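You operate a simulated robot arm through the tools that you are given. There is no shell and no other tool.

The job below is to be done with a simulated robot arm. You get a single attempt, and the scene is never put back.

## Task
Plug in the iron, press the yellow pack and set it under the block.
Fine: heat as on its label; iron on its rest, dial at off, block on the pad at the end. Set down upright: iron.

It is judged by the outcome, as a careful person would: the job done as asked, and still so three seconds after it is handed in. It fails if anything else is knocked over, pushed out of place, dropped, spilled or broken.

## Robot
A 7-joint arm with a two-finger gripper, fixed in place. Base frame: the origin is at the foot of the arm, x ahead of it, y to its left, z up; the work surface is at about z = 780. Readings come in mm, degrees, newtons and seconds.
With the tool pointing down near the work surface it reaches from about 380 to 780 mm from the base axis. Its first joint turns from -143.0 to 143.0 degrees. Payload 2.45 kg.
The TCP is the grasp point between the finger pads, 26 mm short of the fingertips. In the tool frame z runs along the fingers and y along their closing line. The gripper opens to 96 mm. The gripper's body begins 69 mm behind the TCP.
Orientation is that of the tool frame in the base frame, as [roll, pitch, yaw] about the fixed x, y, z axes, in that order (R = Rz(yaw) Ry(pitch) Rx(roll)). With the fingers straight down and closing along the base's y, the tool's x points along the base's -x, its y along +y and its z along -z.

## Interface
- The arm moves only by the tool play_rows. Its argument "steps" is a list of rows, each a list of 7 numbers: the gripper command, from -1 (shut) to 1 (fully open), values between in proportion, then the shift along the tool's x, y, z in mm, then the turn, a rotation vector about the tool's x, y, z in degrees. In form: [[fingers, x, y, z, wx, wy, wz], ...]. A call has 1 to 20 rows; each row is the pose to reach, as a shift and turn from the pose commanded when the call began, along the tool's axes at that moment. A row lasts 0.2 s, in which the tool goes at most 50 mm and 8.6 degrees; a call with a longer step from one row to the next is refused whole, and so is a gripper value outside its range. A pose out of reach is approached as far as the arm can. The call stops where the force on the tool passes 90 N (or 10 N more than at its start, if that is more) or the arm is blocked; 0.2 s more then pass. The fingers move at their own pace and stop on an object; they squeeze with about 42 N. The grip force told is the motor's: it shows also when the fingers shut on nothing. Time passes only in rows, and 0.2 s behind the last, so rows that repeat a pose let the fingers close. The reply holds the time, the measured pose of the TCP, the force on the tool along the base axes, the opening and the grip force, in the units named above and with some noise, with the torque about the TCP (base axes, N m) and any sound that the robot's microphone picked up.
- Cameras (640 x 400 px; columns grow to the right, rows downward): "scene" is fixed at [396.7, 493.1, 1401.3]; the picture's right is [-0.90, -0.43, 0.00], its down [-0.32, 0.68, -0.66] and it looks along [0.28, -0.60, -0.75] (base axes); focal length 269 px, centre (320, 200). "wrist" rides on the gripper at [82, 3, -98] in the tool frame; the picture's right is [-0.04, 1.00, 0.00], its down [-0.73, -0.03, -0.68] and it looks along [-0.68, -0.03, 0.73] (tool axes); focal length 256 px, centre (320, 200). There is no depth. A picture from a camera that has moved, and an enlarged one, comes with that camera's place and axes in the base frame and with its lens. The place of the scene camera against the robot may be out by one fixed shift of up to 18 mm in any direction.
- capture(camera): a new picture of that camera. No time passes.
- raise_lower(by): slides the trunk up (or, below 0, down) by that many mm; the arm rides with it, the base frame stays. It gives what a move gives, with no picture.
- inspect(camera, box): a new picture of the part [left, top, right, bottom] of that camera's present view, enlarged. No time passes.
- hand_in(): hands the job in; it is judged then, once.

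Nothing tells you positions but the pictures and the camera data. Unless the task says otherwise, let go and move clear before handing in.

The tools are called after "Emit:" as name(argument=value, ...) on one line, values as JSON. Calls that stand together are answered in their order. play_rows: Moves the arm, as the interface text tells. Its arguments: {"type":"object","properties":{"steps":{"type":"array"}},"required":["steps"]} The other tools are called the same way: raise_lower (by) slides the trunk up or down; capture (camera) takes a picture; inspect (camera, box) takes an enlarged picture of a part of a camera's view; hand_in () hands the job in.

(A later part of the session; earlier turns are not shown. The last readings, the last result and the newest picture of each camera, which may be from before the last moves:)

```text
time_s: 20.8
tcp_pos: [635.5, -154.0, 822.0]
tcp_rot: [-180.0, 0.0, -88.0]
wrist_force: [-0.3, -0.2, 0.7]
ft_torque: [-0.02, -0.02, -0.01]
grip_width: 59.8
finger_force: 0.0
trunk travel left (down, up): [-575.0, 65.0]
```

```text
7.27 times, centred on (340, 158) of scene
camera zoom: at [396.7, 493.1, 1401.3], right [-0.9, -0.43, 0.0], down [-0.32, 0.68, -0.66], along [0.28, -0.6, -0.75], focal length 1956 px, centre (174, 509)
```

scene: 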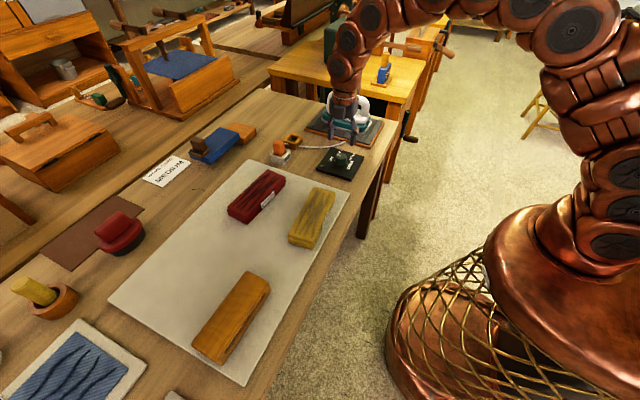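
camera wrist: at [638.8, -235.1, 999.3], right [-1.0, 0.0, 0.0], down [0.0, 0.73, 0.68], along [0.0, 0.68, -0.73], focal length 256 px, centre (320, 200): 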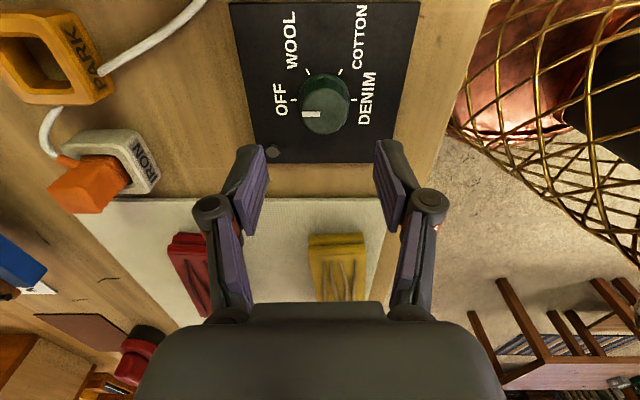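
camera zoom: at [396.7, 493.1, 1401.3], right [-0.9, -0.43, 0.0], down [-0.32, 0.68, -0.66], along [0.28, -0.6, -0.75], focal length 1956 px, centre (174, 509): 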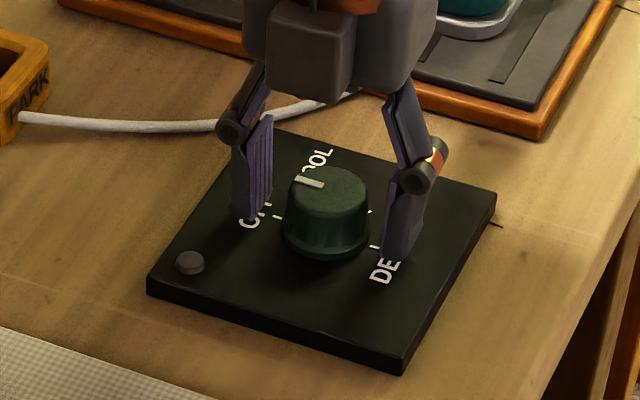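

Emit:
play_rows(steps=[[-1, 0, 0.5, 0, 0, 0, 0], [-1, 0, 0.5, 0, 0, 0, 0], [-1, 0, 0.5, 0, 0, 0, 0]])

Emit:
inspect(camera="wrist", box=[200, 60, 440, 220])

```text
time_s: 21.6
tcp_pos: [636.3, -154.7, 821.3]
tcp_rot: [179.9, 0.1, -88.0]
wrist_force: [1.5, 1.4, -0.3]
ft_torque: [0.05, -0.05, 0.04]
grip_width: 37.2
finger_force: 42.8
trunk travel left (down, up): [-575.0, 65.0]
```

```text
2.50 times, centred on (320, 140) of wrist
camera zoom: at [635.5, -234.9, 919.9], right [-1.0, 0.0, 0.0], down [0.0, 0.73, 0.68], along [0.0, 0.68, -0.73], focal length 640 px, centre (320, 350)
```

zoom: 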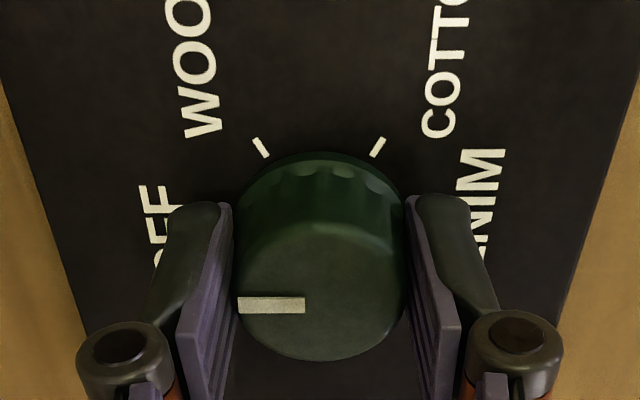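

Firmly on the knob with little side force. Next I'll turn it clockwise in two quarter-turns.

Emit:
play_rows(steps=[[-1, 0, 0, 0, 0, 0, 7.5], [-1, 0, 0, 0, 0, 0, 15], [-1, 0, 0, 0, 0, 0, 22.5], [-1, 0, 0, 0, 0, 0, 30], [-1, 0, 0, 0, 0, 0, 37.5], [-1, 0, 0, 0, 0, 0, 45], [-1, 0, 0, 0, 0, 0, 52.5], [-1, 0, 0, 0, 0, 0, 60], [-1, 0, 0, 0, 0, 0, 67.5], [-1, 0, 0, 0, 0, 0, 75], [-1, 0, 0, 0, 0, 0, 82.5], [-1, 0, 0, 0, 0, 0, 90]])

Emit:
inspect(camera="wrist", box=[200, 60, 440, 220])

```text
time_s: 24.2
tcp_pos: [636.2, -154.9, 820.9]
tcp_rot: [-180.0, 0.0, -178.2]
wrist_force: [9.8, -3.6, -3.6]
ft_torque: [-0.12, -0.69, -0.02]
grip_width: 37.0
finger_force: 45.0
trunk travel left (down, up): [-575.0, 65.0]
```

```text
2.50 times, centred on (320, 140) of wrist
camera zoom: at [555.3, -153.8, 919.9], right [0.01, 1.0, 0.0], down [0.73, 0.0, 0.68], along [0.68, 0.0, -0.73], focal length 640 px, centre (320, 350)
```

zoom: 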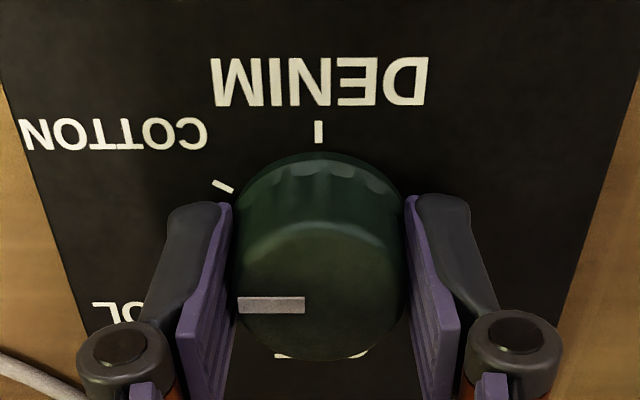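

Emit:
play_rows(steps=[[-1, -0.6, -0.2, 0, 0, 0, 7.5], [-1, -0.6, -0.2, 0, 0, 0, 15], [-1, -0.6, -0.2, 0, 0, 0, 22.5], [-1, -0.6, -0.2, 0, 0, 0, 30], [-1, -0.6, -0.2, 0, 0, 0, 37.5], [-1, -0.6, -0.2, 0, 0, 0, 45], [-1, -0.6, -0.2, 0, 0, 0, 52.5], [-1, -0.6, -0.2, 0, 0, 0, 60], [-1, -0.6, -0.2, 0, 0, 0, 67.5], [-1, -0.6, -0.2, 0, 0, 0, 75], [-1, -0.6, -0.2, 0, 0, 0, 82.5], [-1, -0.6, -0.2, 0, 0, 0, 90]])

Emit:
inspect(camera="wrist", box=[200, 60, 440, 220])

Emit:
inspect(camera="scene", box=[310, 130, 370, 185])

```text
time_s: 26.8
tcp_pos: [635.4, -156.5, 821.5]
tcp_rot: [-179.9, 0.0, 91.9]
wrist_force: [-7.9, -11.9, -8.0]
ft_torque: [-0.26, 0.17, 0.14]
grip_width: 37.2
finger_force: 45.0
trunk travel left (down, up): [-575.0, 65.0]
```

```text
2.50 times, centred on (320, 140) of wrist
camera zoom: at [636.6, -73.8, 920.0], right [1.0, -0.01, 0.0], down [0.0, -0.73, 0.68], along [-0.01, -0.68, -0.73], focal length 640 px, centre (320, 350)
```

zoom: 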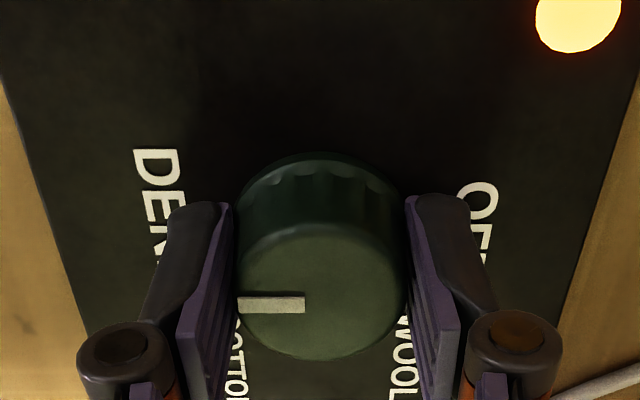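

```text
7.27 times, centred on (340, 158) of scene
camera zoom: at [396.7, 493.1, 1401.3], right [-0.9, -0.43, 0.0], down [-0.32, 0.68, -0.66], along [0.28, -0.6, -0.75], focal length 1956 px, centre (174, 509)
```

zoom: 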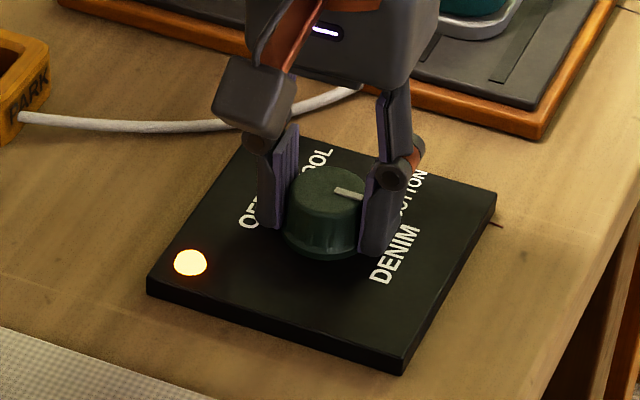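

Emit:
play_rows(steps=[[0.25, 0, 0, 0, 0, 0, 0], [0.25, 0, 0, 0, 0, 0, 0], [0.25, 0, 0, 0, 0, 0, 0], [0.25, 0, 0, -20, 0, 0, 0], [0.25, 0, 0, -50, 0, 0, 0], [0.25, 0, 0, -90, 0, 0, 0], [0.25, 0, 0, -130, 0, 0, 0]])

Emit:
capture(camera="wrist")

Emit:
inspect(camera="scene", box=[310, 130, 370, 185])

```text
time_s: 28.4
tcp_pos: [635.5, -156.4, 951.2]
tcp_rot: [-180.0, 0.0, 92.0]
wrist_force: [-0.5, 0.2, -0.8]
ft_torque: [-0.01, 0.03, -0.02]
grip_width: 59.7
finger_force: 0.1
trunk travel left (down, up): [-575.0, 65.0]
```

```text
taken
camera wrist: at [637.2, -73.5, 1050.3], right [1.0, 0.0, 0.0], down [0.0, -0.73, 0.68], along [0.0, -0.68, -0.73], focal length 256 px, centre (320, 200)
```

wrist: 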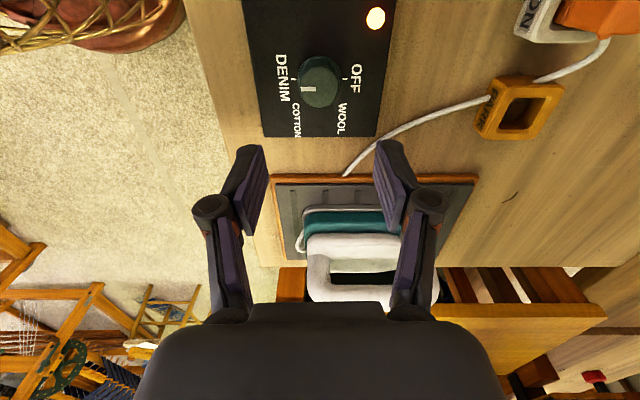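

```text
7.27 times, centred on (340, 158) of scene
camera zoom: at [396.7, 493.1, 1401.3], right [-0.9, -0.43, 0.0], down [-0.32, 0.68, -0.66], along [0.28, -0.6, -0.75], focal length 1956 px, centre (174, 509)
```

zoom: 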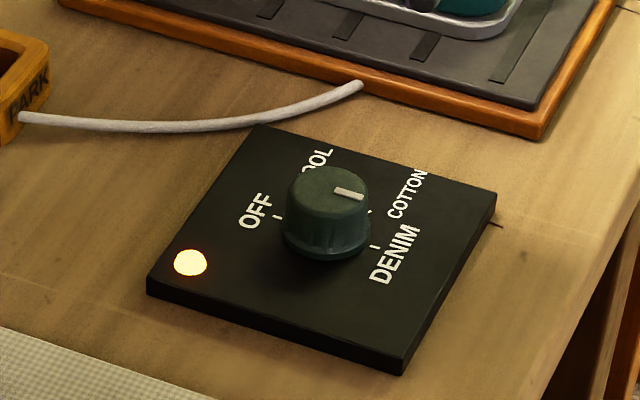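

Emit:
inspect(camera="wrist", box=[250, 150, 500, 310])

Emit:
inspect(camera="scene", box=[290, 80, 400, 160])

```text
2.50 times, centred on (375, 230) of wrist
camera zoom: at [637.2, -73.5, 1050.3], right [1.0, 0.0, 0.0], down [0.0, -0.73, 0.68], along [0.0, -0.68, -0.73], focal length 640 px, centre (182, 125)
```

zoom: 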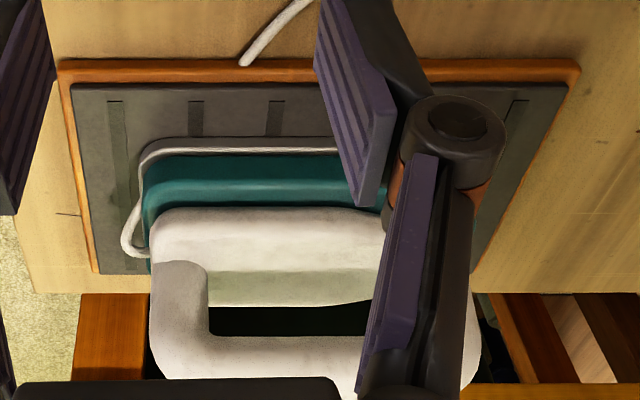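

```text
5.00 times, centred on (345, 120) of scene
camera zoom: at [396.7, 493.1, 1401.3], right [-0.9, -0.43, 0.0], down [-0.32, 0.68, -0.66], along [0.28, -0.6, -0.75], focal length 1345 px, centre (195, 600)
```

zoom: 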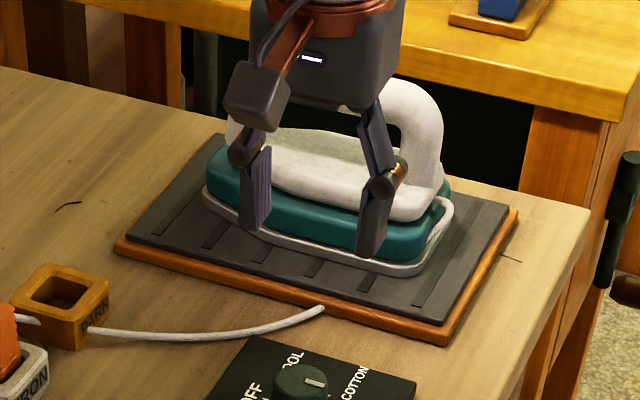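

The lamp is lit and the dial points to DENIM. The iron lies along x with its handle bar parallel to x, so I'll swing back to face it and measure the handle.

Emit:
play_rows(steps=[[0.6, -5, 0, -8, 0, 0, -8], [0.6, -15, 0, -18, 0, 0, -16], [0.6, -28, 0, -30, 0, 0, -24], [0.6, -42, 0, -40, 0, 0, -32], [0.6, -56, 0, -50, 0, 0, -40], [0.6, -70, 0, -60, 0, 0, -48], [0.6, -85, 0, -65, 0, 0, -56], [0.6, -100, 0, -70, 0, 0, -64], [0.6, -114, 0, -70, 0, 0, -72], [0.6, -128, 0, -70, 0, 0, -80], [0.6, -140, 0, -70, 0, 0, -88], [0.6, -140, 0, -70, 0, 0, -88]])

Emit:
capture(camera="wrist")

Emit:
capture(camera="scene")

```text
time_s: 31.0
tcp_pos: [641.6, -295.6, 1021.8]
tcp_rot: [-180.0, 0.0, -179.9]
wrist_force: [0.4, 0.1, -0.3]
ft_torque: [-0.01, -0.01, 0.02]
grip_width: 76.9
finger_force: 0.0
trunk travel left (down, up): [-575.0, 65.0]
```

```text
taken
camera wrist: at [560.0, -291.8, 1120.2], right [0.04, 1.0, 0.0], down [0.73, -0.03, 0.68], along [0.68, -0.03, -0.73], focal length 256 px, centre (320, 200)
```

wrist: 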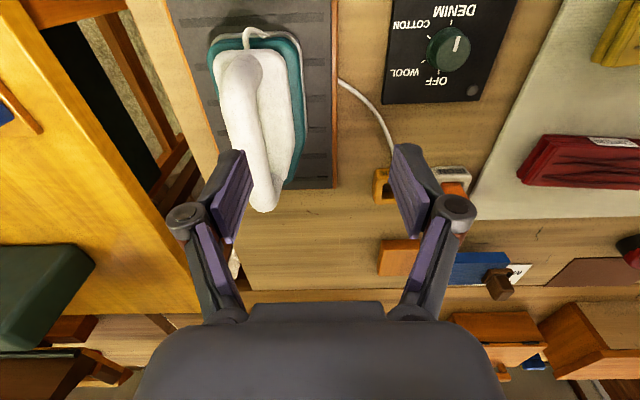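

```text
taken
```

scene: 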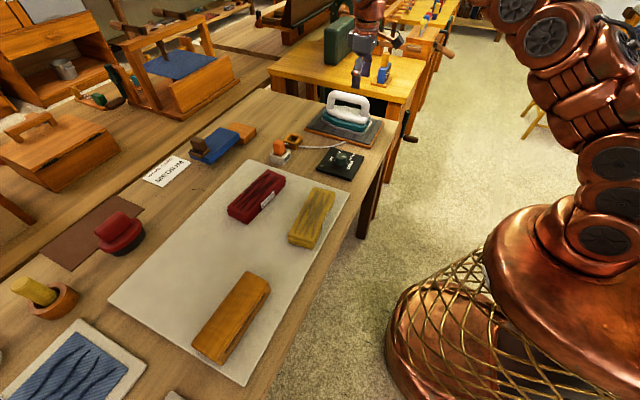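

Emit:
inspect(camera="wrist", box=[380, 0, 500, 110])

Emit:
inspect(camera="wrist", box=[180, 0, 360, 220])

Emit:
inspect(camera="scene", box=[290, 80, 400, 185])

```text
3.64 times, centred on (440, 55) of wrist
camera zoom: at [560.0, -291.8, 1120.2], right [0.04, 1.0, 0.0], down [0.73, -0.03, 0.68], along [0.68, -0.03, -0.73], focal length 931 px, centre (-116, 727)
```

zoom: 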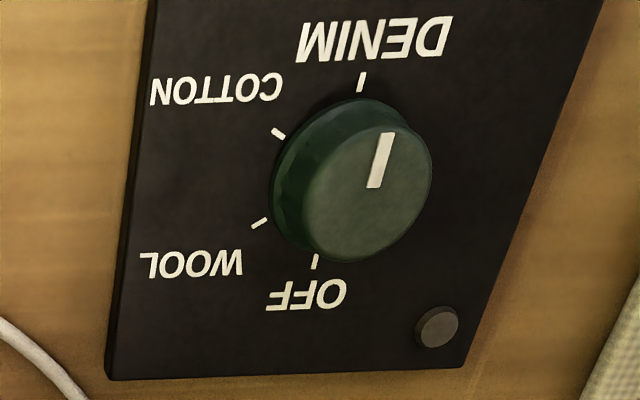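

```text
1.82 times, centred on (270, 110) of wrist
camera zoom: at [560.0, -291.8, 1120.2], right [0.04, 1.0, 0.0], down [0.73, -0.03, 0.68], along [0.68, -0.03, -0.73], focal length 465 px, centre (411, 364)
```

zoom: 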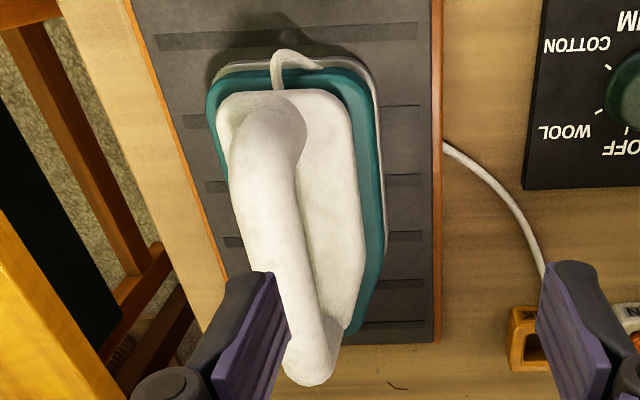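

```text
3.81 times, centred on (345, 132) of scene
camera zoom: at [396.7, 493.1, 1401.3], right [-0.9, -0.43, 0.0], down [-0.32, 0.68, -0.66], along [0.28, -0.6, -0.75], focal length 1025 px, centre (225, 457)
```

zoom: 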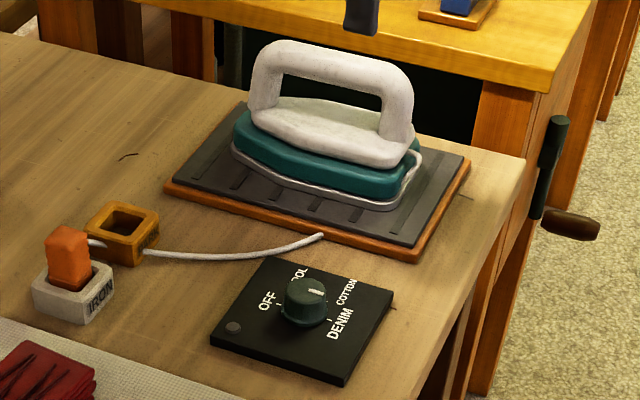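

The lamp has gone out after heating, so the iron should be at temperature. Before lifting it I'll measure the yellow pack and the block from above.

Emit:
play_rows(steps=[[1, 10, 42, -5, 0, 0, 0], [1, 20, 84, -10, 0, 0, 0], [1, 30, 126, -15, 0, 0, 0], [1, 40, 168, -20, 0, 0, 0], [1, 50, 210, -25, 0, 0, 0], [1, 60, 252, -30, 0, 0, 0], [1, 70, 294, -35, 0, 0, 0], [1, 80, 336, -40, 0, 0, 0], [1, 90, 378, -45, 0, 0, 0], [1, 100, 420, -50, 0, 0, 0], [1, 100, 420, -50, 0, 0, 0]])

Emit:
capture(camera="wrist")

Emit:
inspect(camera="scene", box=[180, 140, 380, 380])

```text
time_s: 33.4
tcp_pos: [539.5, 125.4, 1072.2]
tcp_rot: [180.0, -0.1, -180.0]
wrist_force: [0.2, -0.3, 0.8]
ft_torque: [0.02, 0.0, -0.03]
grip_width: 95.9
finger_force: 0.1
trunk travel left (down, up): [-575.0, 65.0]
```

```text
taken
camera wrist: at [460.1, 129.2, 1170.0], right [0.04, 1.0, 0.0], down [0.73, -0.03, 0.68], along [0.68, -0.03, -0.73], focal length 256 px, centre (320, 200)
```

wrist: 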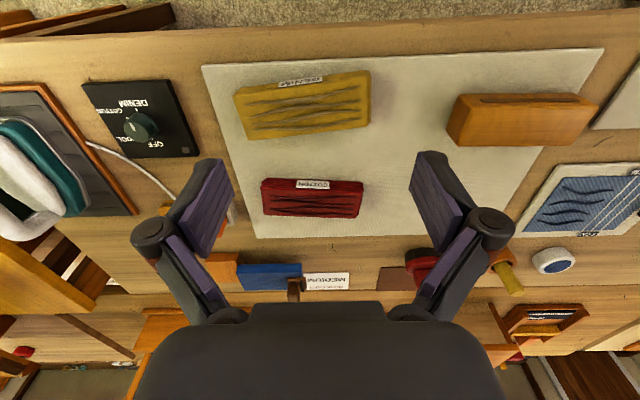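

```text
1.67 times, centred on (280, 260) of scene
camera zoom: at [396.7, 493.1, 1401.3], right [-0.9, -0.43, 0.0], down [-0.32, 0.68, -0.66], along [0.28, -0.6, -0.75], focal length 448 px, centre (387, 100)
```

zoom: 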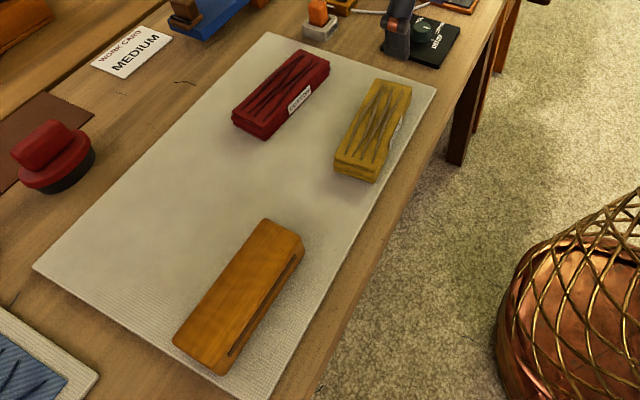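

Emit:
inspect(camera="wrist", box=[200, 50, 400, 170])

Emit:
inspect(camera="wrist", box=[420, 60, 640, 200])

Emit:
inspect(camera="scene", box=[180, 250, 300, 375])

Emit:
inspect(camera="wrist", box=[200, 225, 380, 310])

```text
3.20 times, centred on (300, 110) of wrist
camera zoom: at [460.1, 129.2, 1170.0], right [0.04, 1.0, 0.0], down [0.73, -0.03, 0.68], along [0.68, -0.03, -0.73], focal length 819 px, centre (384, 488)
```

zoom: 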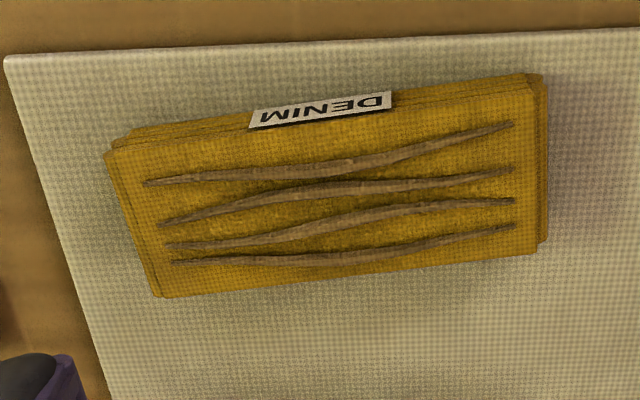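

```text
2.86 times, centred on (530, 130) of wrist
camera zoom: at [460.1, 129.2, 1170.0], right [0.04, 1.0, 0.0], down [0.73, -0.03, 0.68], along [0.68, -0.03, -0.73], focal length 731 px, centre (-280, 400)
```

zoom: 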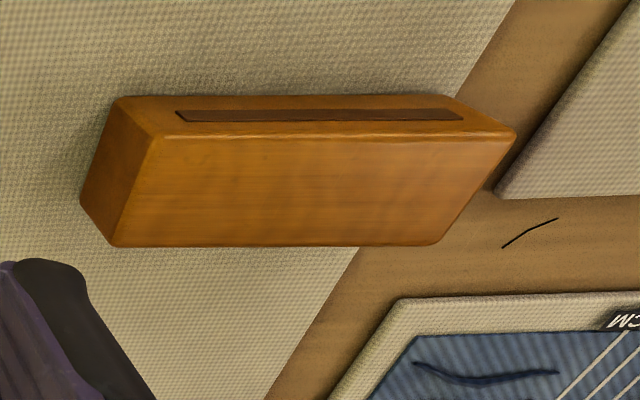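

```text
3.20 times, centred on (240, 312) of scene
camera zoom: at [396.7, 493.1, 1401.3], right [-0.9, -0.43, 0.0], down [-0.32, 0.68, -0.66], along [0.28, -0.6, -0.75], focal length 861 px, centre (576, -160)
```

zoom: 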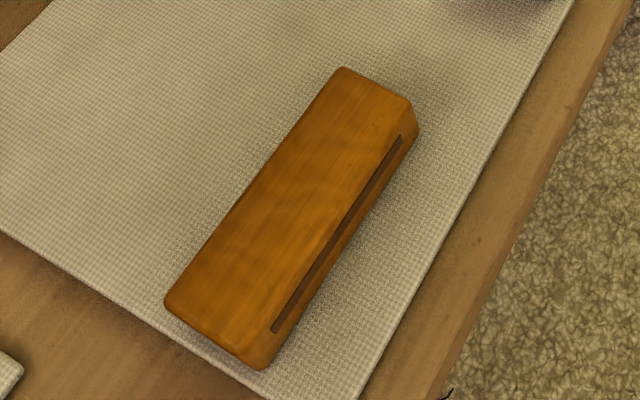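

```text
3.56 times, centred on (290, 268) of wrist
camera zoom: at [460.1, 129.2, 1170.0], right [0.04, 1.0, 0.0], down [0.73, -0.03, 0.68], along [0.68, -0.03, -0.73], focal length 910 px, centre (427, -40)
```

zoom: 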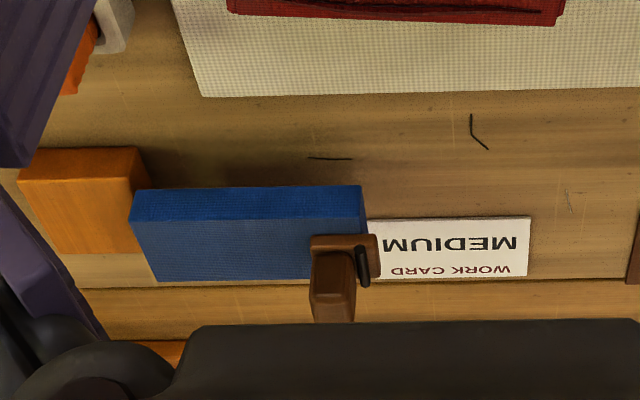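

Emit:
inspect(camera="scene", box=[280, 180, 345, 255])

Emit:
inspect(camera="scene", box=[185, 265, 280, 370])

Emit:
inspect(camera="scene", box=[300, 85, 390, 185])

```text
5.33 times, centred on (312, 218) of scene
camera zoom: at [396.7, 493.1, 1401.3], right [-0.9, -0.43, 0.0], down [-0.32, 0.68, -0.66], along [0.28, -0.6, -0.75], focal length 1434 px, centre (360, 107)
```

zoom: 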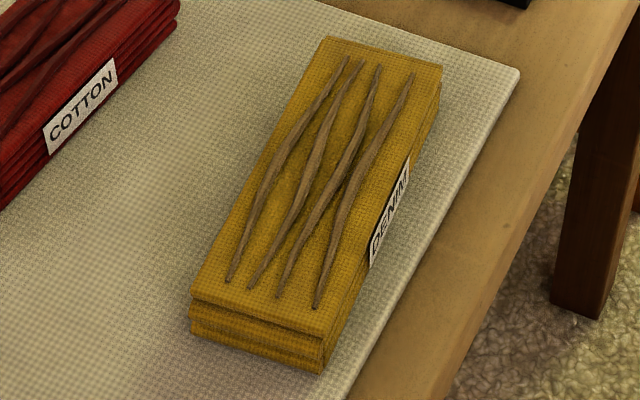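

```text
3.81 times, centred on (232, 318) of scene
camera zoom: at [396.7, 493.1, 1401.3], right [-0.9, -0.43, 0.0], down [-0.32, 0.68, -0.66], along [0.28, -0.6, -0.75], focal length 1025 px, centre (653, -248)
```

zoom: 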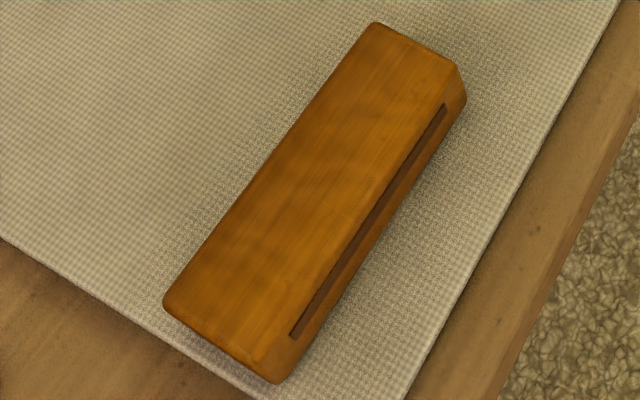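

```text
4.00 times, centred on (345, 135) of scene
camera zoom: at [396.7, 493.1, 1401.3], right [-0.9, -0.43, 0.0], down [-0.32, 0.68, -0.66], along [0.28, -0.6, -0.75], focal length 1076 px, centre (220, 460)
```

zoom: 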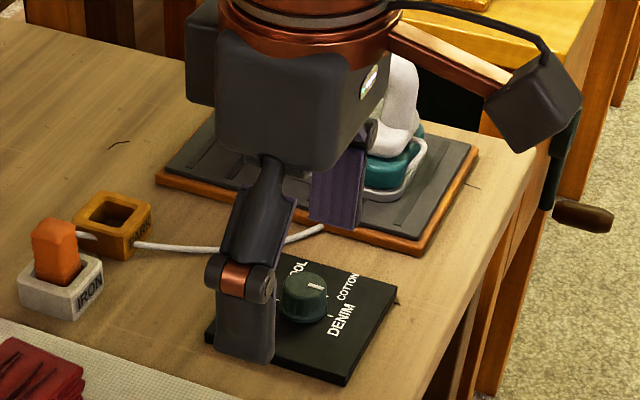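

The yellow pack is about 180×70 mm at [614,100], yaw ≈5°, top z≈818; the block is about 62×171×45 mm at [646,415]. I'm going back to the iron, with the tool tilted about 20° so the middle of the handle (x≈695) is in reach.

Emit:
play_rows(steps=[[1, -8, -43, 5, 0, 0, 0], [1, -17, -86, 10, 0, 0, 0], [1, -26, -129, 15, 0, 0, 0], [1, -35, -172, 20, 0, 0, 0], [1, -44, -215, 25, 0, 0, 0], [1, -53, -258, 30, 0, 0, 0], [1, -62, -301, 35, 0, 0, 0], [1, -71, -344, 40, 0, 0, 0], [1, -80, -387, 45, 0, -5, 0], [1, -90, -430, 50, 0, -12, 0], [1, -100, -472, 55, 0, -20, 0], [1, -100, -472, 55, 0, -20, 0]])

Emit:
capture(camera="wrist")

Emit:
inspect(camera="scene", box=[290, 60, 400, 180])

```text
time_s: 36.0
tcp_pos: [638.9, -349.0, 1015.5]
tcp_rot: [180.0, 20.0, -179.8]
wrist_force: [0.0, -0.1, 0.0]
ft_torque: [0.0, 0.03, -0.02]
grip_width: 95.8
finger_force: 0.1
trunk travel left (down, up): [-575.0, 65.0]
```

```text
taken
camera wrist: at [529.3, -344.7, 1080.7], right [0.04, 1.0, 0.01], down [0.46, -0.03, 0.89], along [0.89, -0.03, -0.46], focal length 256 px, centre (320, 200)
```

wrist: 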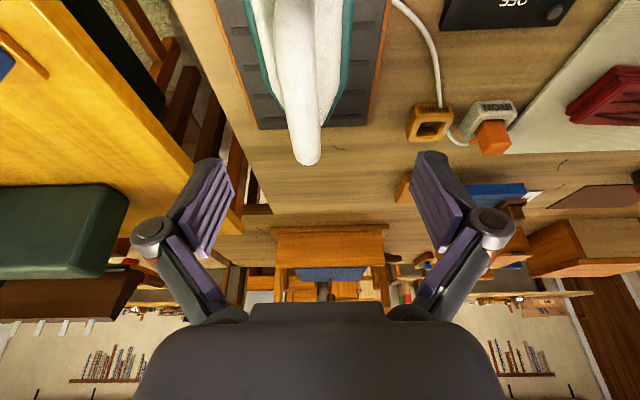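

```text
3.33 times, centred on (345, 120) of scene
camera zoom: at [396.7, 493.1, 1401.3], right [-0.9, -0.43, 0.0], down [-0.32, 0.68, -0.66], along [0.28, -0.6, -0.75], focal length 896 px, centre (237, 467)
```

zoom: 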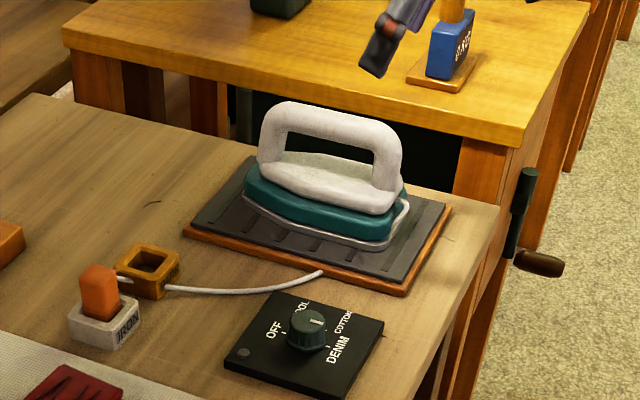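

Emit:
play_rows(steps=[[1, -11, -6, 24, 0, 0, 0], [1, -22, -12, 48, 0, 0, 0], [1, -33.8, -17, 70.9, 0, 0, 0], [1, -33.8, -17, 70.9, 0, 0, 0]])

Emit:
capture(camera="wrist")

Emit:
inspect(camera="scene", box=[290, 60, 400, 180])

```text
time_s: 37.0
tcp_pos: [696.3, -363.1, 960.8]
tcp_rot: [180.0, 20.0, -180.0]
wrist_force: [0.4, 0.9, -0.8]
ft_torque: [-0.01, 0.03, 0.02]
grip_width: 96.0
finger_force: 0.1
trunk travel left (down, up): [-575.0, 65.0]
```

```text
taken
camera wrist: at [587.3, -359.1, 1026.4], right [0.04, 1.0, 0.01], down [0.46, -0.03, 0.89], along [0.89, -0.03, -0.46], focal length 256 px, centre (320, 200)
```

wrist: 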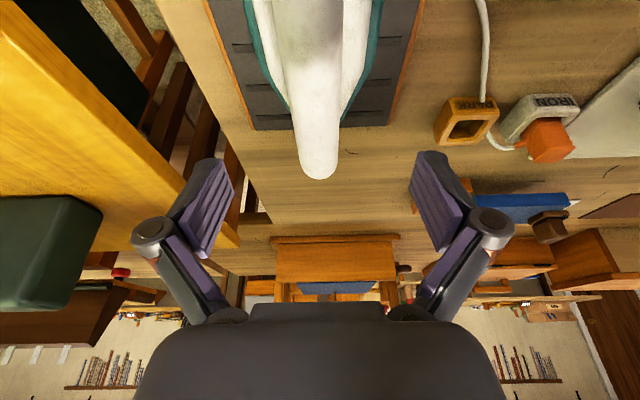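

```text
3.33 times, centred on (345, 120) of scene
camera zoom: at [396.7, 493.1, 1401.3], right [-0.9, -0.43, 0.0], down [-0.32, 0.68, -0.66], along [0.28, -0.6, -0.75], focal length 896 px, centre (237, 467)
```

zoom: 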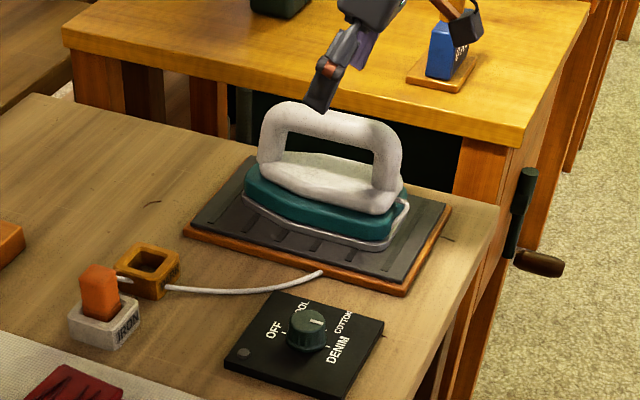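

Emit:
play_rows(steps=[[0.6, 5, -3.5, 13, 0, 0, 0], [0.6, 10, -3.5, 27, 0, 0, 0], [0.6, 14, -3.5, 39, 0, 0, 0], [0.6, 14, -3.5, 39, 0, 0, 0]])

Emit:
capture(camera="wrist")

Emit:
inspect(camera="scene", box=[310, 80, 390, 150])

```text
time_s: 38.0
tcp_pos: [697.3, -366.7, 920.8]
tcp_rot: [179.9, 20.0, 179.9]
wrist_force: [0.1, -0.2, -0.2]
ft_torque: [0.01, 0.03, 0.0]
grip_width: 76.9
finger_force: 0.0
trunk travel left (down, up): [-575.0, 65.0]
```

```text
taken
camera wrist: at [587.4, -363.1, 985.2], right [0.04, 1.0, 0.01], down [0.46, -0.03, 0.89], along [0.89, -0.03, -0.46], focal length 256 px, centre (320, 200)
```

wrist: 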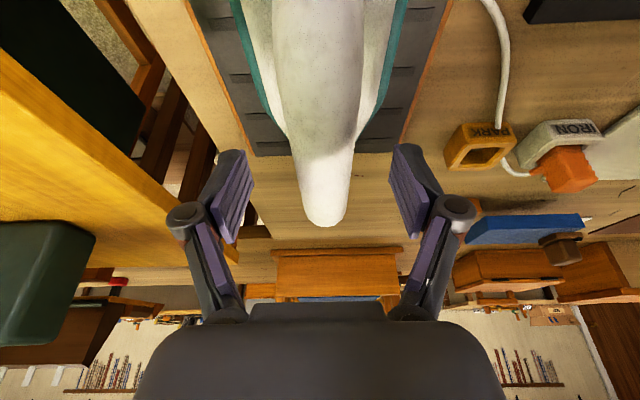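

```text
5.71 times, centred on (350, 115) of scene
camera zoom: at [396.7, 493.1, 1401.3], right [-0.9, -0.43, 0.0], down [-0.32, 0.68, -0.66], along [0.28, -0.6, -0.75], focal length 1537 px, centre (149, 686)
```

zoom: 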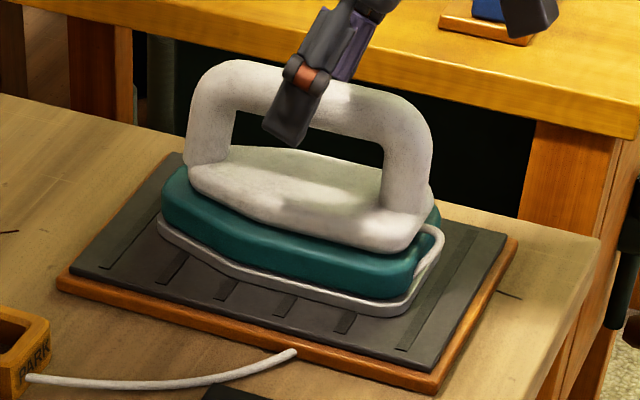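

Emit:
play_rows(steps=[[0.6, 3, 0, 5.3, 0, 0, 0], [0.6, 6, 0, 11, 0, 0, 0], [0.6, 6, 0, 11, 0, 0, 0]])

Emit:
inspect(camera="scene", box=[310, 80, 390, 150])

Emit:
capture(camera="wrist")

```text
time_s: 38.8
tcp_pos: [694.4, -365.9, 906.5]
tcp_rot: [180.0, 20.0, -180.0]
wrist_force: [-0.3, 0.9, -0.1]
ft_torque: [0.0, -0.01, -0.04]
grip_width: 77.0
finger_force: 0.0
trunk travel left (down, up): [-575.0, 65.0]
```

```text
5.71 times, centred on (350, 115) of scene
camera zoom: at [396.7, 493.1, 1401.3], right [-0.9, -0.43, 0.0], down [-0.32, 0.68, -0.66], along [0.28, -0.6, -0.75], focal length 1537 px, centre (149, 686)
```

zoom: 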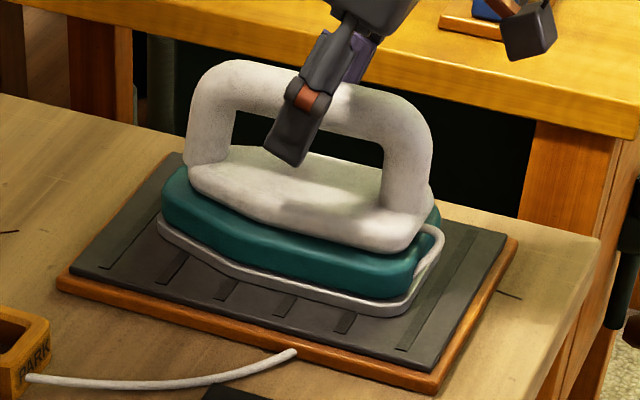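

```text
taken
camera wrist: at [585.3, -362.4, 972.7], right [0.04, 1.0, 0.01], down [0.46, -0.03, 0.89], along [0.89, -0.03, -0.46], focal length 256 px, centre (320, 200)
```

wrist: 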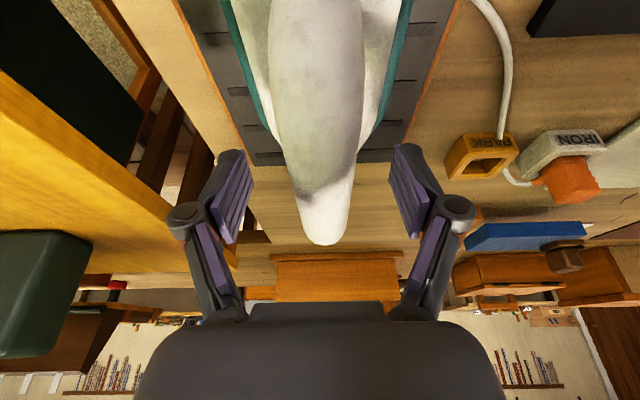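

Emit:
play_rows(steps=[[-1, 0, 0, 0, 0, 0, 0], [-1, 0, 0, 0, 0, 0, 0], [-1, 0, 0, 0, 0, 0, 0], [-1, 0, 0, 0, 0, 0, 0], [-1, 0, 0, 0, 0, 0, 0]])

Emit:
inspect(camera="scene", box=[310, 80, 390, 150])

Emit:
capture(camera="wrist")

```text
time_s: 40.0
tcp_pos: [694.4, -365.9, 906.6]
tcp_rot: [-180.0, 20.1, -179.9]
wrist_force: [0.9, 2.5, 0.5]
ft_torque: [0.14, 0.04, -0.09]
grip_width: 29.2
finger_force: 42.0
trunk travel left (down, up): [-575.0, 65.0]
```

```text
5.71 times, centred on (350, 115) of scene
camera zoom: at [396.7, 493.1, 1401.3], right [-0.9, -0.43, 0.0], down [-0.32, 0.68, -0.66], along [0.28, -0.6, -0.75], focal length 1537 px, centre (149, 686)
```

zoom: 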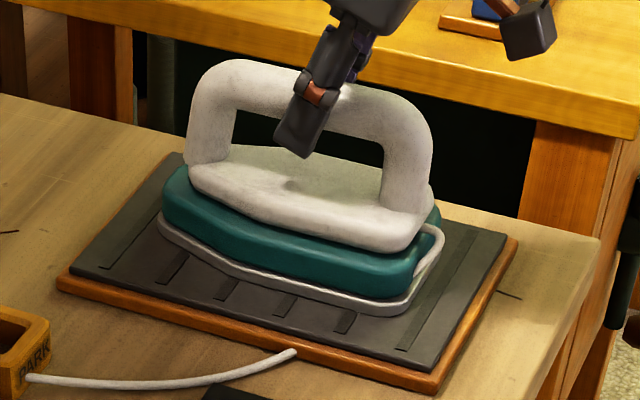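

```text
taken
camera wrist: at [585.5, -362.0, 972.9], right [0.04, 1.0, 0.01], down [0.46, -0.03, 0.89], along [0.89, -0.03, -0.46], focal length 256 px, centre (320, 200)
```

wrist: 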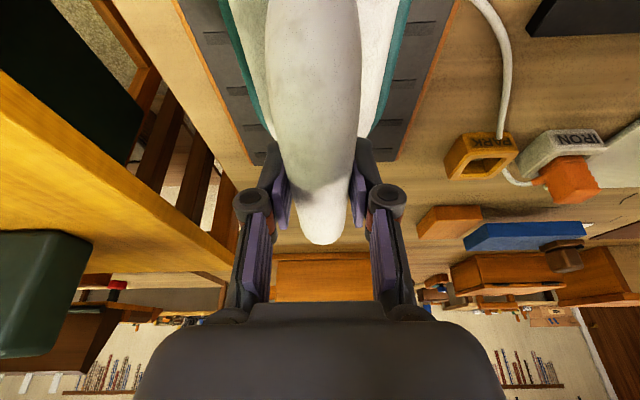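

Emit:
play_rows(steps=[[-1, -1.7, 0, -4.7, 0, 0, 0], [-1, -3.42, 0, -9.4, 0, 0, 0], [-1, -6.84, 0, -18.8, 0, 0, 0], [-1, -6.84, 0, -18.8, 0, 0, 0]])

Emit:
inspect(camera="scene", box=[310, 80, 390, 150])

Emit:
capture(camera="wrist")

```text
time_s: 41.0
tcp_pos: [696.3, -367.2, 927.0]
tcp_rot: [-180.0, 19.9, -180.0]
wrist_force: [-0.2, -1.3, -7.8]
ft_torque: [0.01, 0.03, -0.02]
grip_width: 28.9
finger_force: 42.3
trunk travel left (down, up): [-575.0, 65.0]
```

```text
5.71 times, centred on (350, 115) of scene
camera zoom: at [396.7, 493.1, 1401.3], right [-0.9, -0.43, 0.0], down [-0.32, 0.68, -0.66], along [0.28, -0.6, -0.75], focal length 1537 px, centre (149, 686)
```

zoom: 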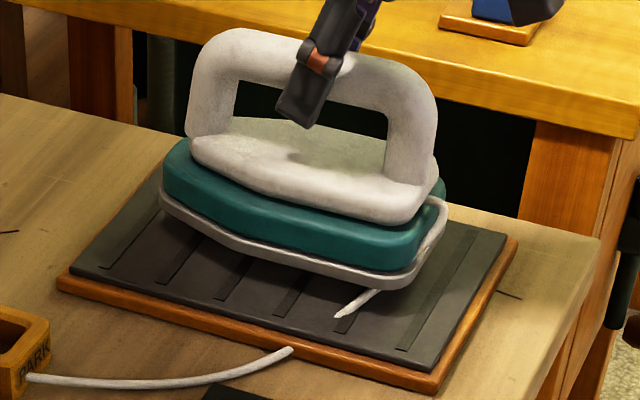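

```text
taken
camera wrist: at [585.9, -363.7, 991.9], right [0.04, 1.0, 0.01], down [0.46, -0.03, 0.89], along [0.89, -0.03, -0.46], focal length 256 px, centre (320, 200)
```

wrist: 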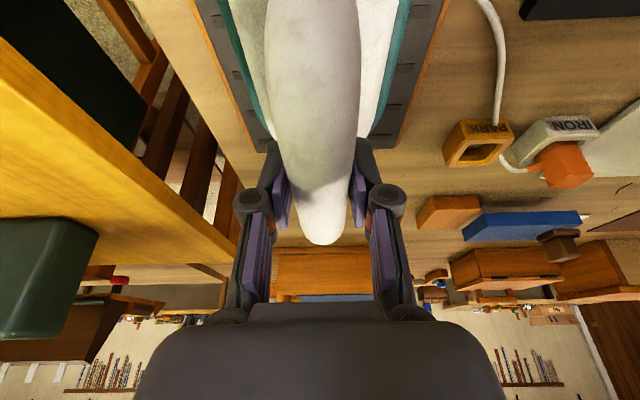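

Lifted cleanly: about 0.8 kg, level, no torque. I'll raise it further and carry it over the yellow pack while turning it 95° so its length lies along the pack.

Emit:
play_rows(steps=[[-1, -15, 0, -41, 0, 0, 0], [-1, -30.1, 0, -82.7, 0, 0, 0], [-1, -23.7, 38.5, -85, -2.71, 0, -7.44], [-1, -17.3, 77, -87.4, -5.42, 0, -14.88], [-1, -10.8, 115.5, -89.7, -8.12, 0, -22.33], [-1, -4.4, 154, -92, -10.83, 0, -29.77], [-1, 2, 192.5, -94.4, -13.54, 0, -37.21], [-1, 8.5, 231, -96.7, -16.25, 0, -44.65], [-1, 14.9, 269.5, -99, -18.95, 0, -52.09], [-1, 21.3, 308, -101.4, -21.66, 0, -59.53], [-1, 27.7, 346.5, -103.7, -24.37, 0, -66.97], [-1, 34.2, 385, -106, -27.08, 0, -74.42], [-1, 40.6, 423.5, -108.4, -29.78, 0, -81.86], [-1, 47, 462, -110.7, -32.49, 0, -89.3], [-1, 47, 462, -110.7, -32.49, 0, -89.3]])

Emit:
capture(camera="scene")

Emit:
capture(camera="wrist")

```text
time_s: 44.2
tcp_pos: [612.1, 95.2, 1015.7]
tcp_rot: [-180.0, 19.9, -84.9]
wrist_force: [-0.7, 0.1, -7.8]
ft_torque: [-0.02, 0.0, 0.0]
grip_width: 29.1
finger_force: 41.7
trunk travel left (down, up): [-575.0, 65.0]
```

```text
taken
```

scene: 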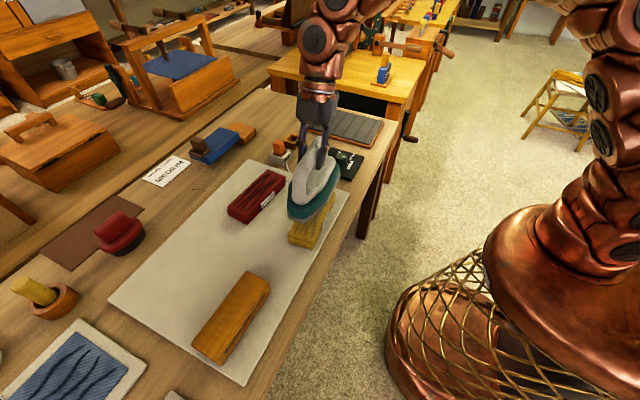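

```text
taken
camera wrist: at [619.8, -13.6, 1081.3], right [-1.0, -0.05, 0.01], down [-0.01, 0.46, 0.89], along [-0.05, 0.89, -0.46], focal length 256 px, centre (320, 200)
```

wrist: 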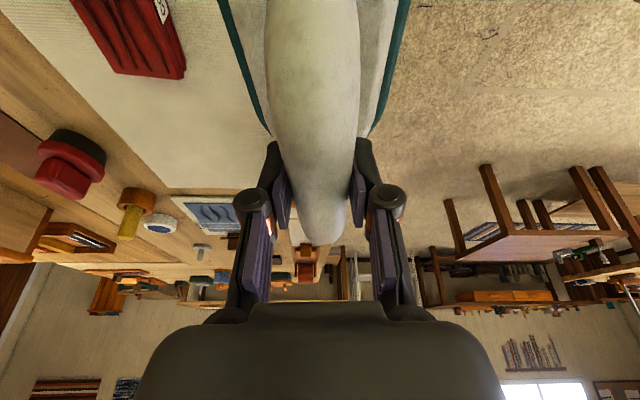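

Emit:
play_rows(steps=[[-1, 6.8, 0, 18.8, 0, 0, 0], [-1, 13.7, 0, 37.6, 0, 0, 0], [-1, 20.5, 0, 56.4, 0, 0, 0], [-1, 22.2, 0, 61.1, 0, 0, 0], [-1, 22.2, 0, 61.1, 0, 0, 0]])

Emit:
inspect(camera="scene", box=[260, 130, 380, 260])

Emit:
capture(camera="wrist")

```text
time_s: 45.4
tcp_pos: [612.6, 94.8, 949.4]
tcp_rot: [180.0, 19.9, -84.9]
wrist_force: [1.3, -0.5, -8.0]
ft_torque: [-0.04, 0.01, 0.0]
grip_width: 29.0
finger_force: 42.0
trunk travel left (down, up): [-575.0, 65.0]
```

```text
3.08 times, centred on (320, 195) of scene
camera zoom: at [396.7, 493.1, 1401.3], right [-0.9, -0.43, 0.0], down [-0.32, 0.68, -0.66], along [0.28, -0.6, -0.75], focal length 828 px, centre (320, 215)
```

zoom: 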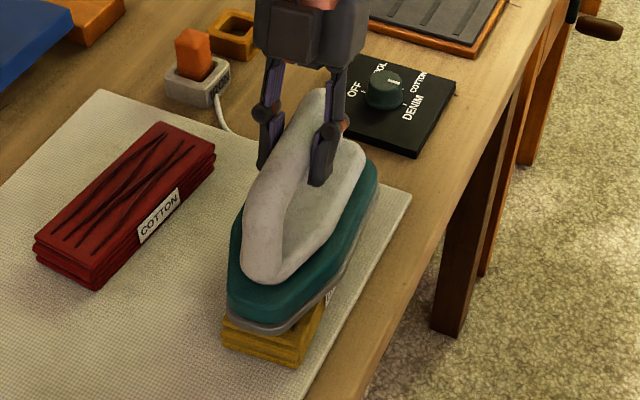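

```text
taken
camera wrist: at [619.7, -15.0, 1014.6], right [-1.0, -0.05, 0.01], down [-0.01, 0.46, 0.89], along [-0.05, 0.89, -0.46], focal length 256 px, centre (320, 200)
```

wrist: 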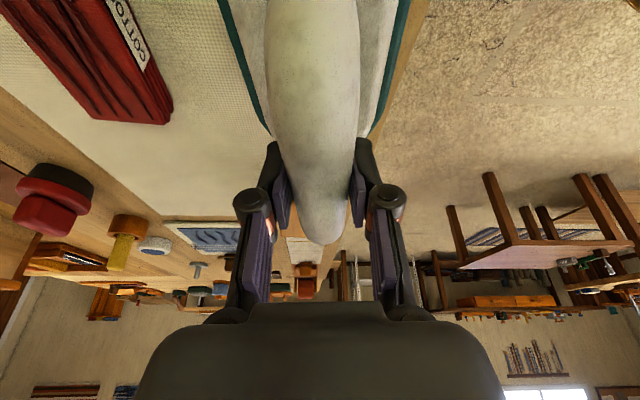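

Emit:
play_rows(steps=[[-1, 1.7, 0, 4.7, 0, 0, 0], [-1, 3.1, 0, 8.5, 0, 0, 0], [-1, 3.1, 0, 8.5, 0, 0, 0]])

Emit:
inspect(camera="scene", box=[280, 180, 360, 260])

```text
time_s: 46.2
tcp_pos: [613.3, 94.7, 940.9]
tcp_rot: [-180.0, 20.0, -84.9]
wrist_force: [-0.7, -0.2, -9.2]
ft_torque: [-0.01, -0.03, -0.04]
grip_width: 29.0
finger_force: 42.2
trunk travel left (down, up): [-575.0, 65.0]
```

```text
5.00 times, centred on (320, 220) of scene
camera zoom: at [396.7, 493.1, 1401.3], right [-0.9, -0.43, 0.0], down [-0.32, 0.68, -0.66], along [0.28, -0.6, -0.75], focal length 1345 px, centre (320, 100)
```

zoom: 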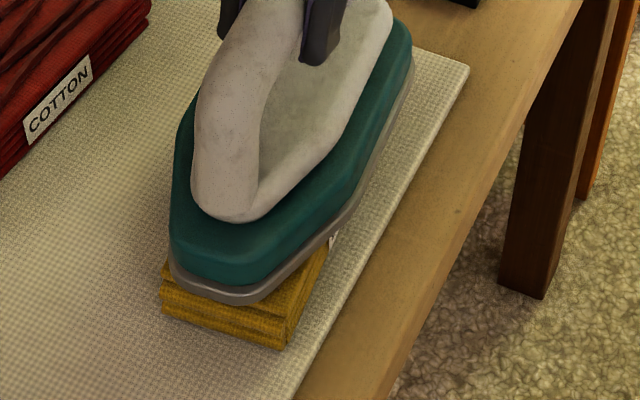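

Emit:
play_rows(steps=[[-1, 0.5, 0, 1.4, 0, 0, 0], [-1, 1.03, 0, 2.8, 0, 0, 0], [-1, 1.03, 0, 2.8, 0, 0, 0]])

Emit:
play_rows(steps=[[-1, 0.5, 0, 1.4, 0, 0, 0], [-1, 1.03, 0, 2.8, 0, 0, 0], [-1, 1.03, 0, 2.8, 0, 0, 0]])

```text
time_s: 47.0
tcp_pos: [612.0, 93.7, 938.3]
tcp_rot: [180.0, 20.0, -84.9]
wrist_force: [0.0, 1.0, -8.6]
ft_torque: [0.0, -0.01, 0.01]
grip_width: 29.2
finger_force: 42.1
trunk travel left (down, up): [-575.0, 65.0]
```

```text
time_s: 47.8
tcp_pos: [613.9, 95.1, 935.5]
tcp_rot: [-180.0, 19.9, -84.9]
wrist_force: [1.0, -0.2, -8.3]
ft_torque: [-0.05, -0.03, 0.01]
grip_width: 29.1
finger_force: 41.7
trunk travel left (down, up): [-575.0, 65.0]
```

Emit:
play_rows(steps=[[-1, 0.5, 0, 1.4, 0, 0, 0], [-1, 1.03, 0, 2.8, 0, 0, 0], [-1, 1.03, 0, 2.8, 0, 0, 0]])

Emit:
inspect(camera="scene", box=[280, 180, 360, 260])

```text
time_s: 48.6
tcp_pos: [612.6, 94.9, 935.0]
tcp_rot: [-179.7, 20.0, -84.9]
wrist_force: [-0.7, 0.5, 12.1]
ft_torque: [-0.35, 0.08, 0.04]
grip_width: 29.2
finger_force: 41.8
trunk travel left (down, up): [-575.0, 65.0]
```

```text
5.00 times, centred on (320, 220) of scene
camera zoom: at [396.7, 493.1, 1401.3], right [-0.9, -0.43, 0.0], down [-0.32, 0.68, -0.66], along [0.28, -0.6, -0.75], focal length 1345 px, centre (320, 100)
```

zoom: 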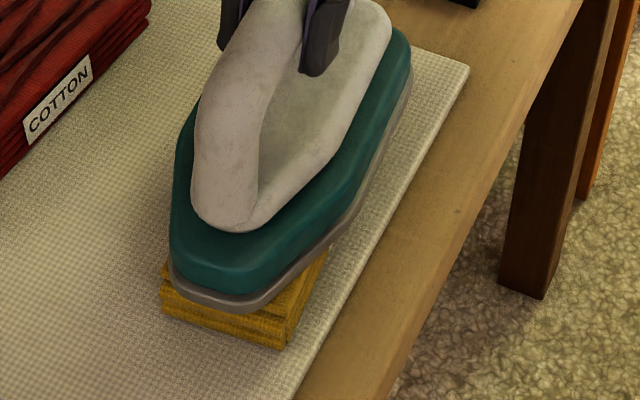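

Contact at TCP z≈935 with about 20 N on the pack. I'll hold it there for a few seconds.

Emit:
play_rows(steps=[[-1, 0.1, 0, 0.3, 0, 0, 0], [-1, 0.1, 0, 0.3, 0, 0, 0], [-1, 0.1, 0, 0.3, 0, 0, 0], [-1, 0.1, 0, 0.3, 0, 0, 0], [-1, 0.1, 0, 0.3, 0, 0, 0], [-1, 0.1, 0, 0.3, 0, 0, 0], [-1, 0.1, 0, 0.3, 0, 0, 0], [-1, 0.1, 0, 0.3, 0, 0, 0], [-1, 0.1, 0, 0.3, 0, 0, 0], [-1, 0.1, 0, 0.3, 0, 0, 0], [-1, 0.1, 0, 0.3, 0, 0, 0], [-1, 0.1, 0, 0.3, 0, 0, 0], [-1, 0.1, 0, 0.3, 0, 0, 0], [-1, 0.1, 0, 0.3, 0, 0, 0], [-1, 0.1, 0, 0.3, 0, 0, 0]])

Emit:
inspect(camera="scene", box=[260, 130, 380, 260])

```text
time_s: 51.8
tcp_pos: [613.4, 94.0, 932.9]
tcp_rot: [-179.9, 20.0, -84.9]
wrist_force: [3.3, 1.3, 29.6]
ft_torque: [0.37, -0.16, -0.03]
grip_width: 29.0
finger_force: 42.3
trunk travel left (down, up): [-575.0, 65.0]
```

```text
3.08 times, centred on (320, 195) of scene
camera zoom: at [396.7, 493.1, 1401.3], right [-0.9, -0.43, 0.0], down [-0.32, 0.68, -0.66], along [0.28, -0.6, -0.75], focal length 828 px, centre (320, 215)
```

zoom: 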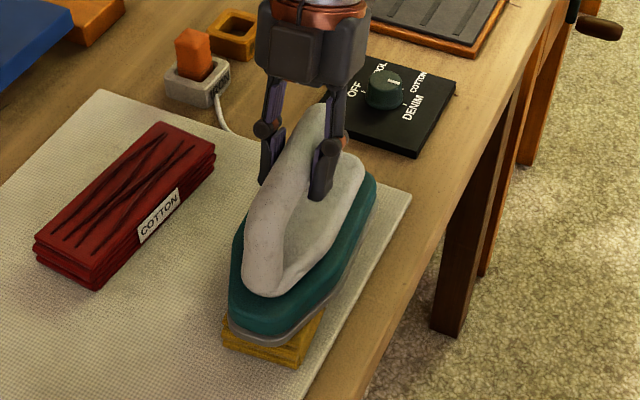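

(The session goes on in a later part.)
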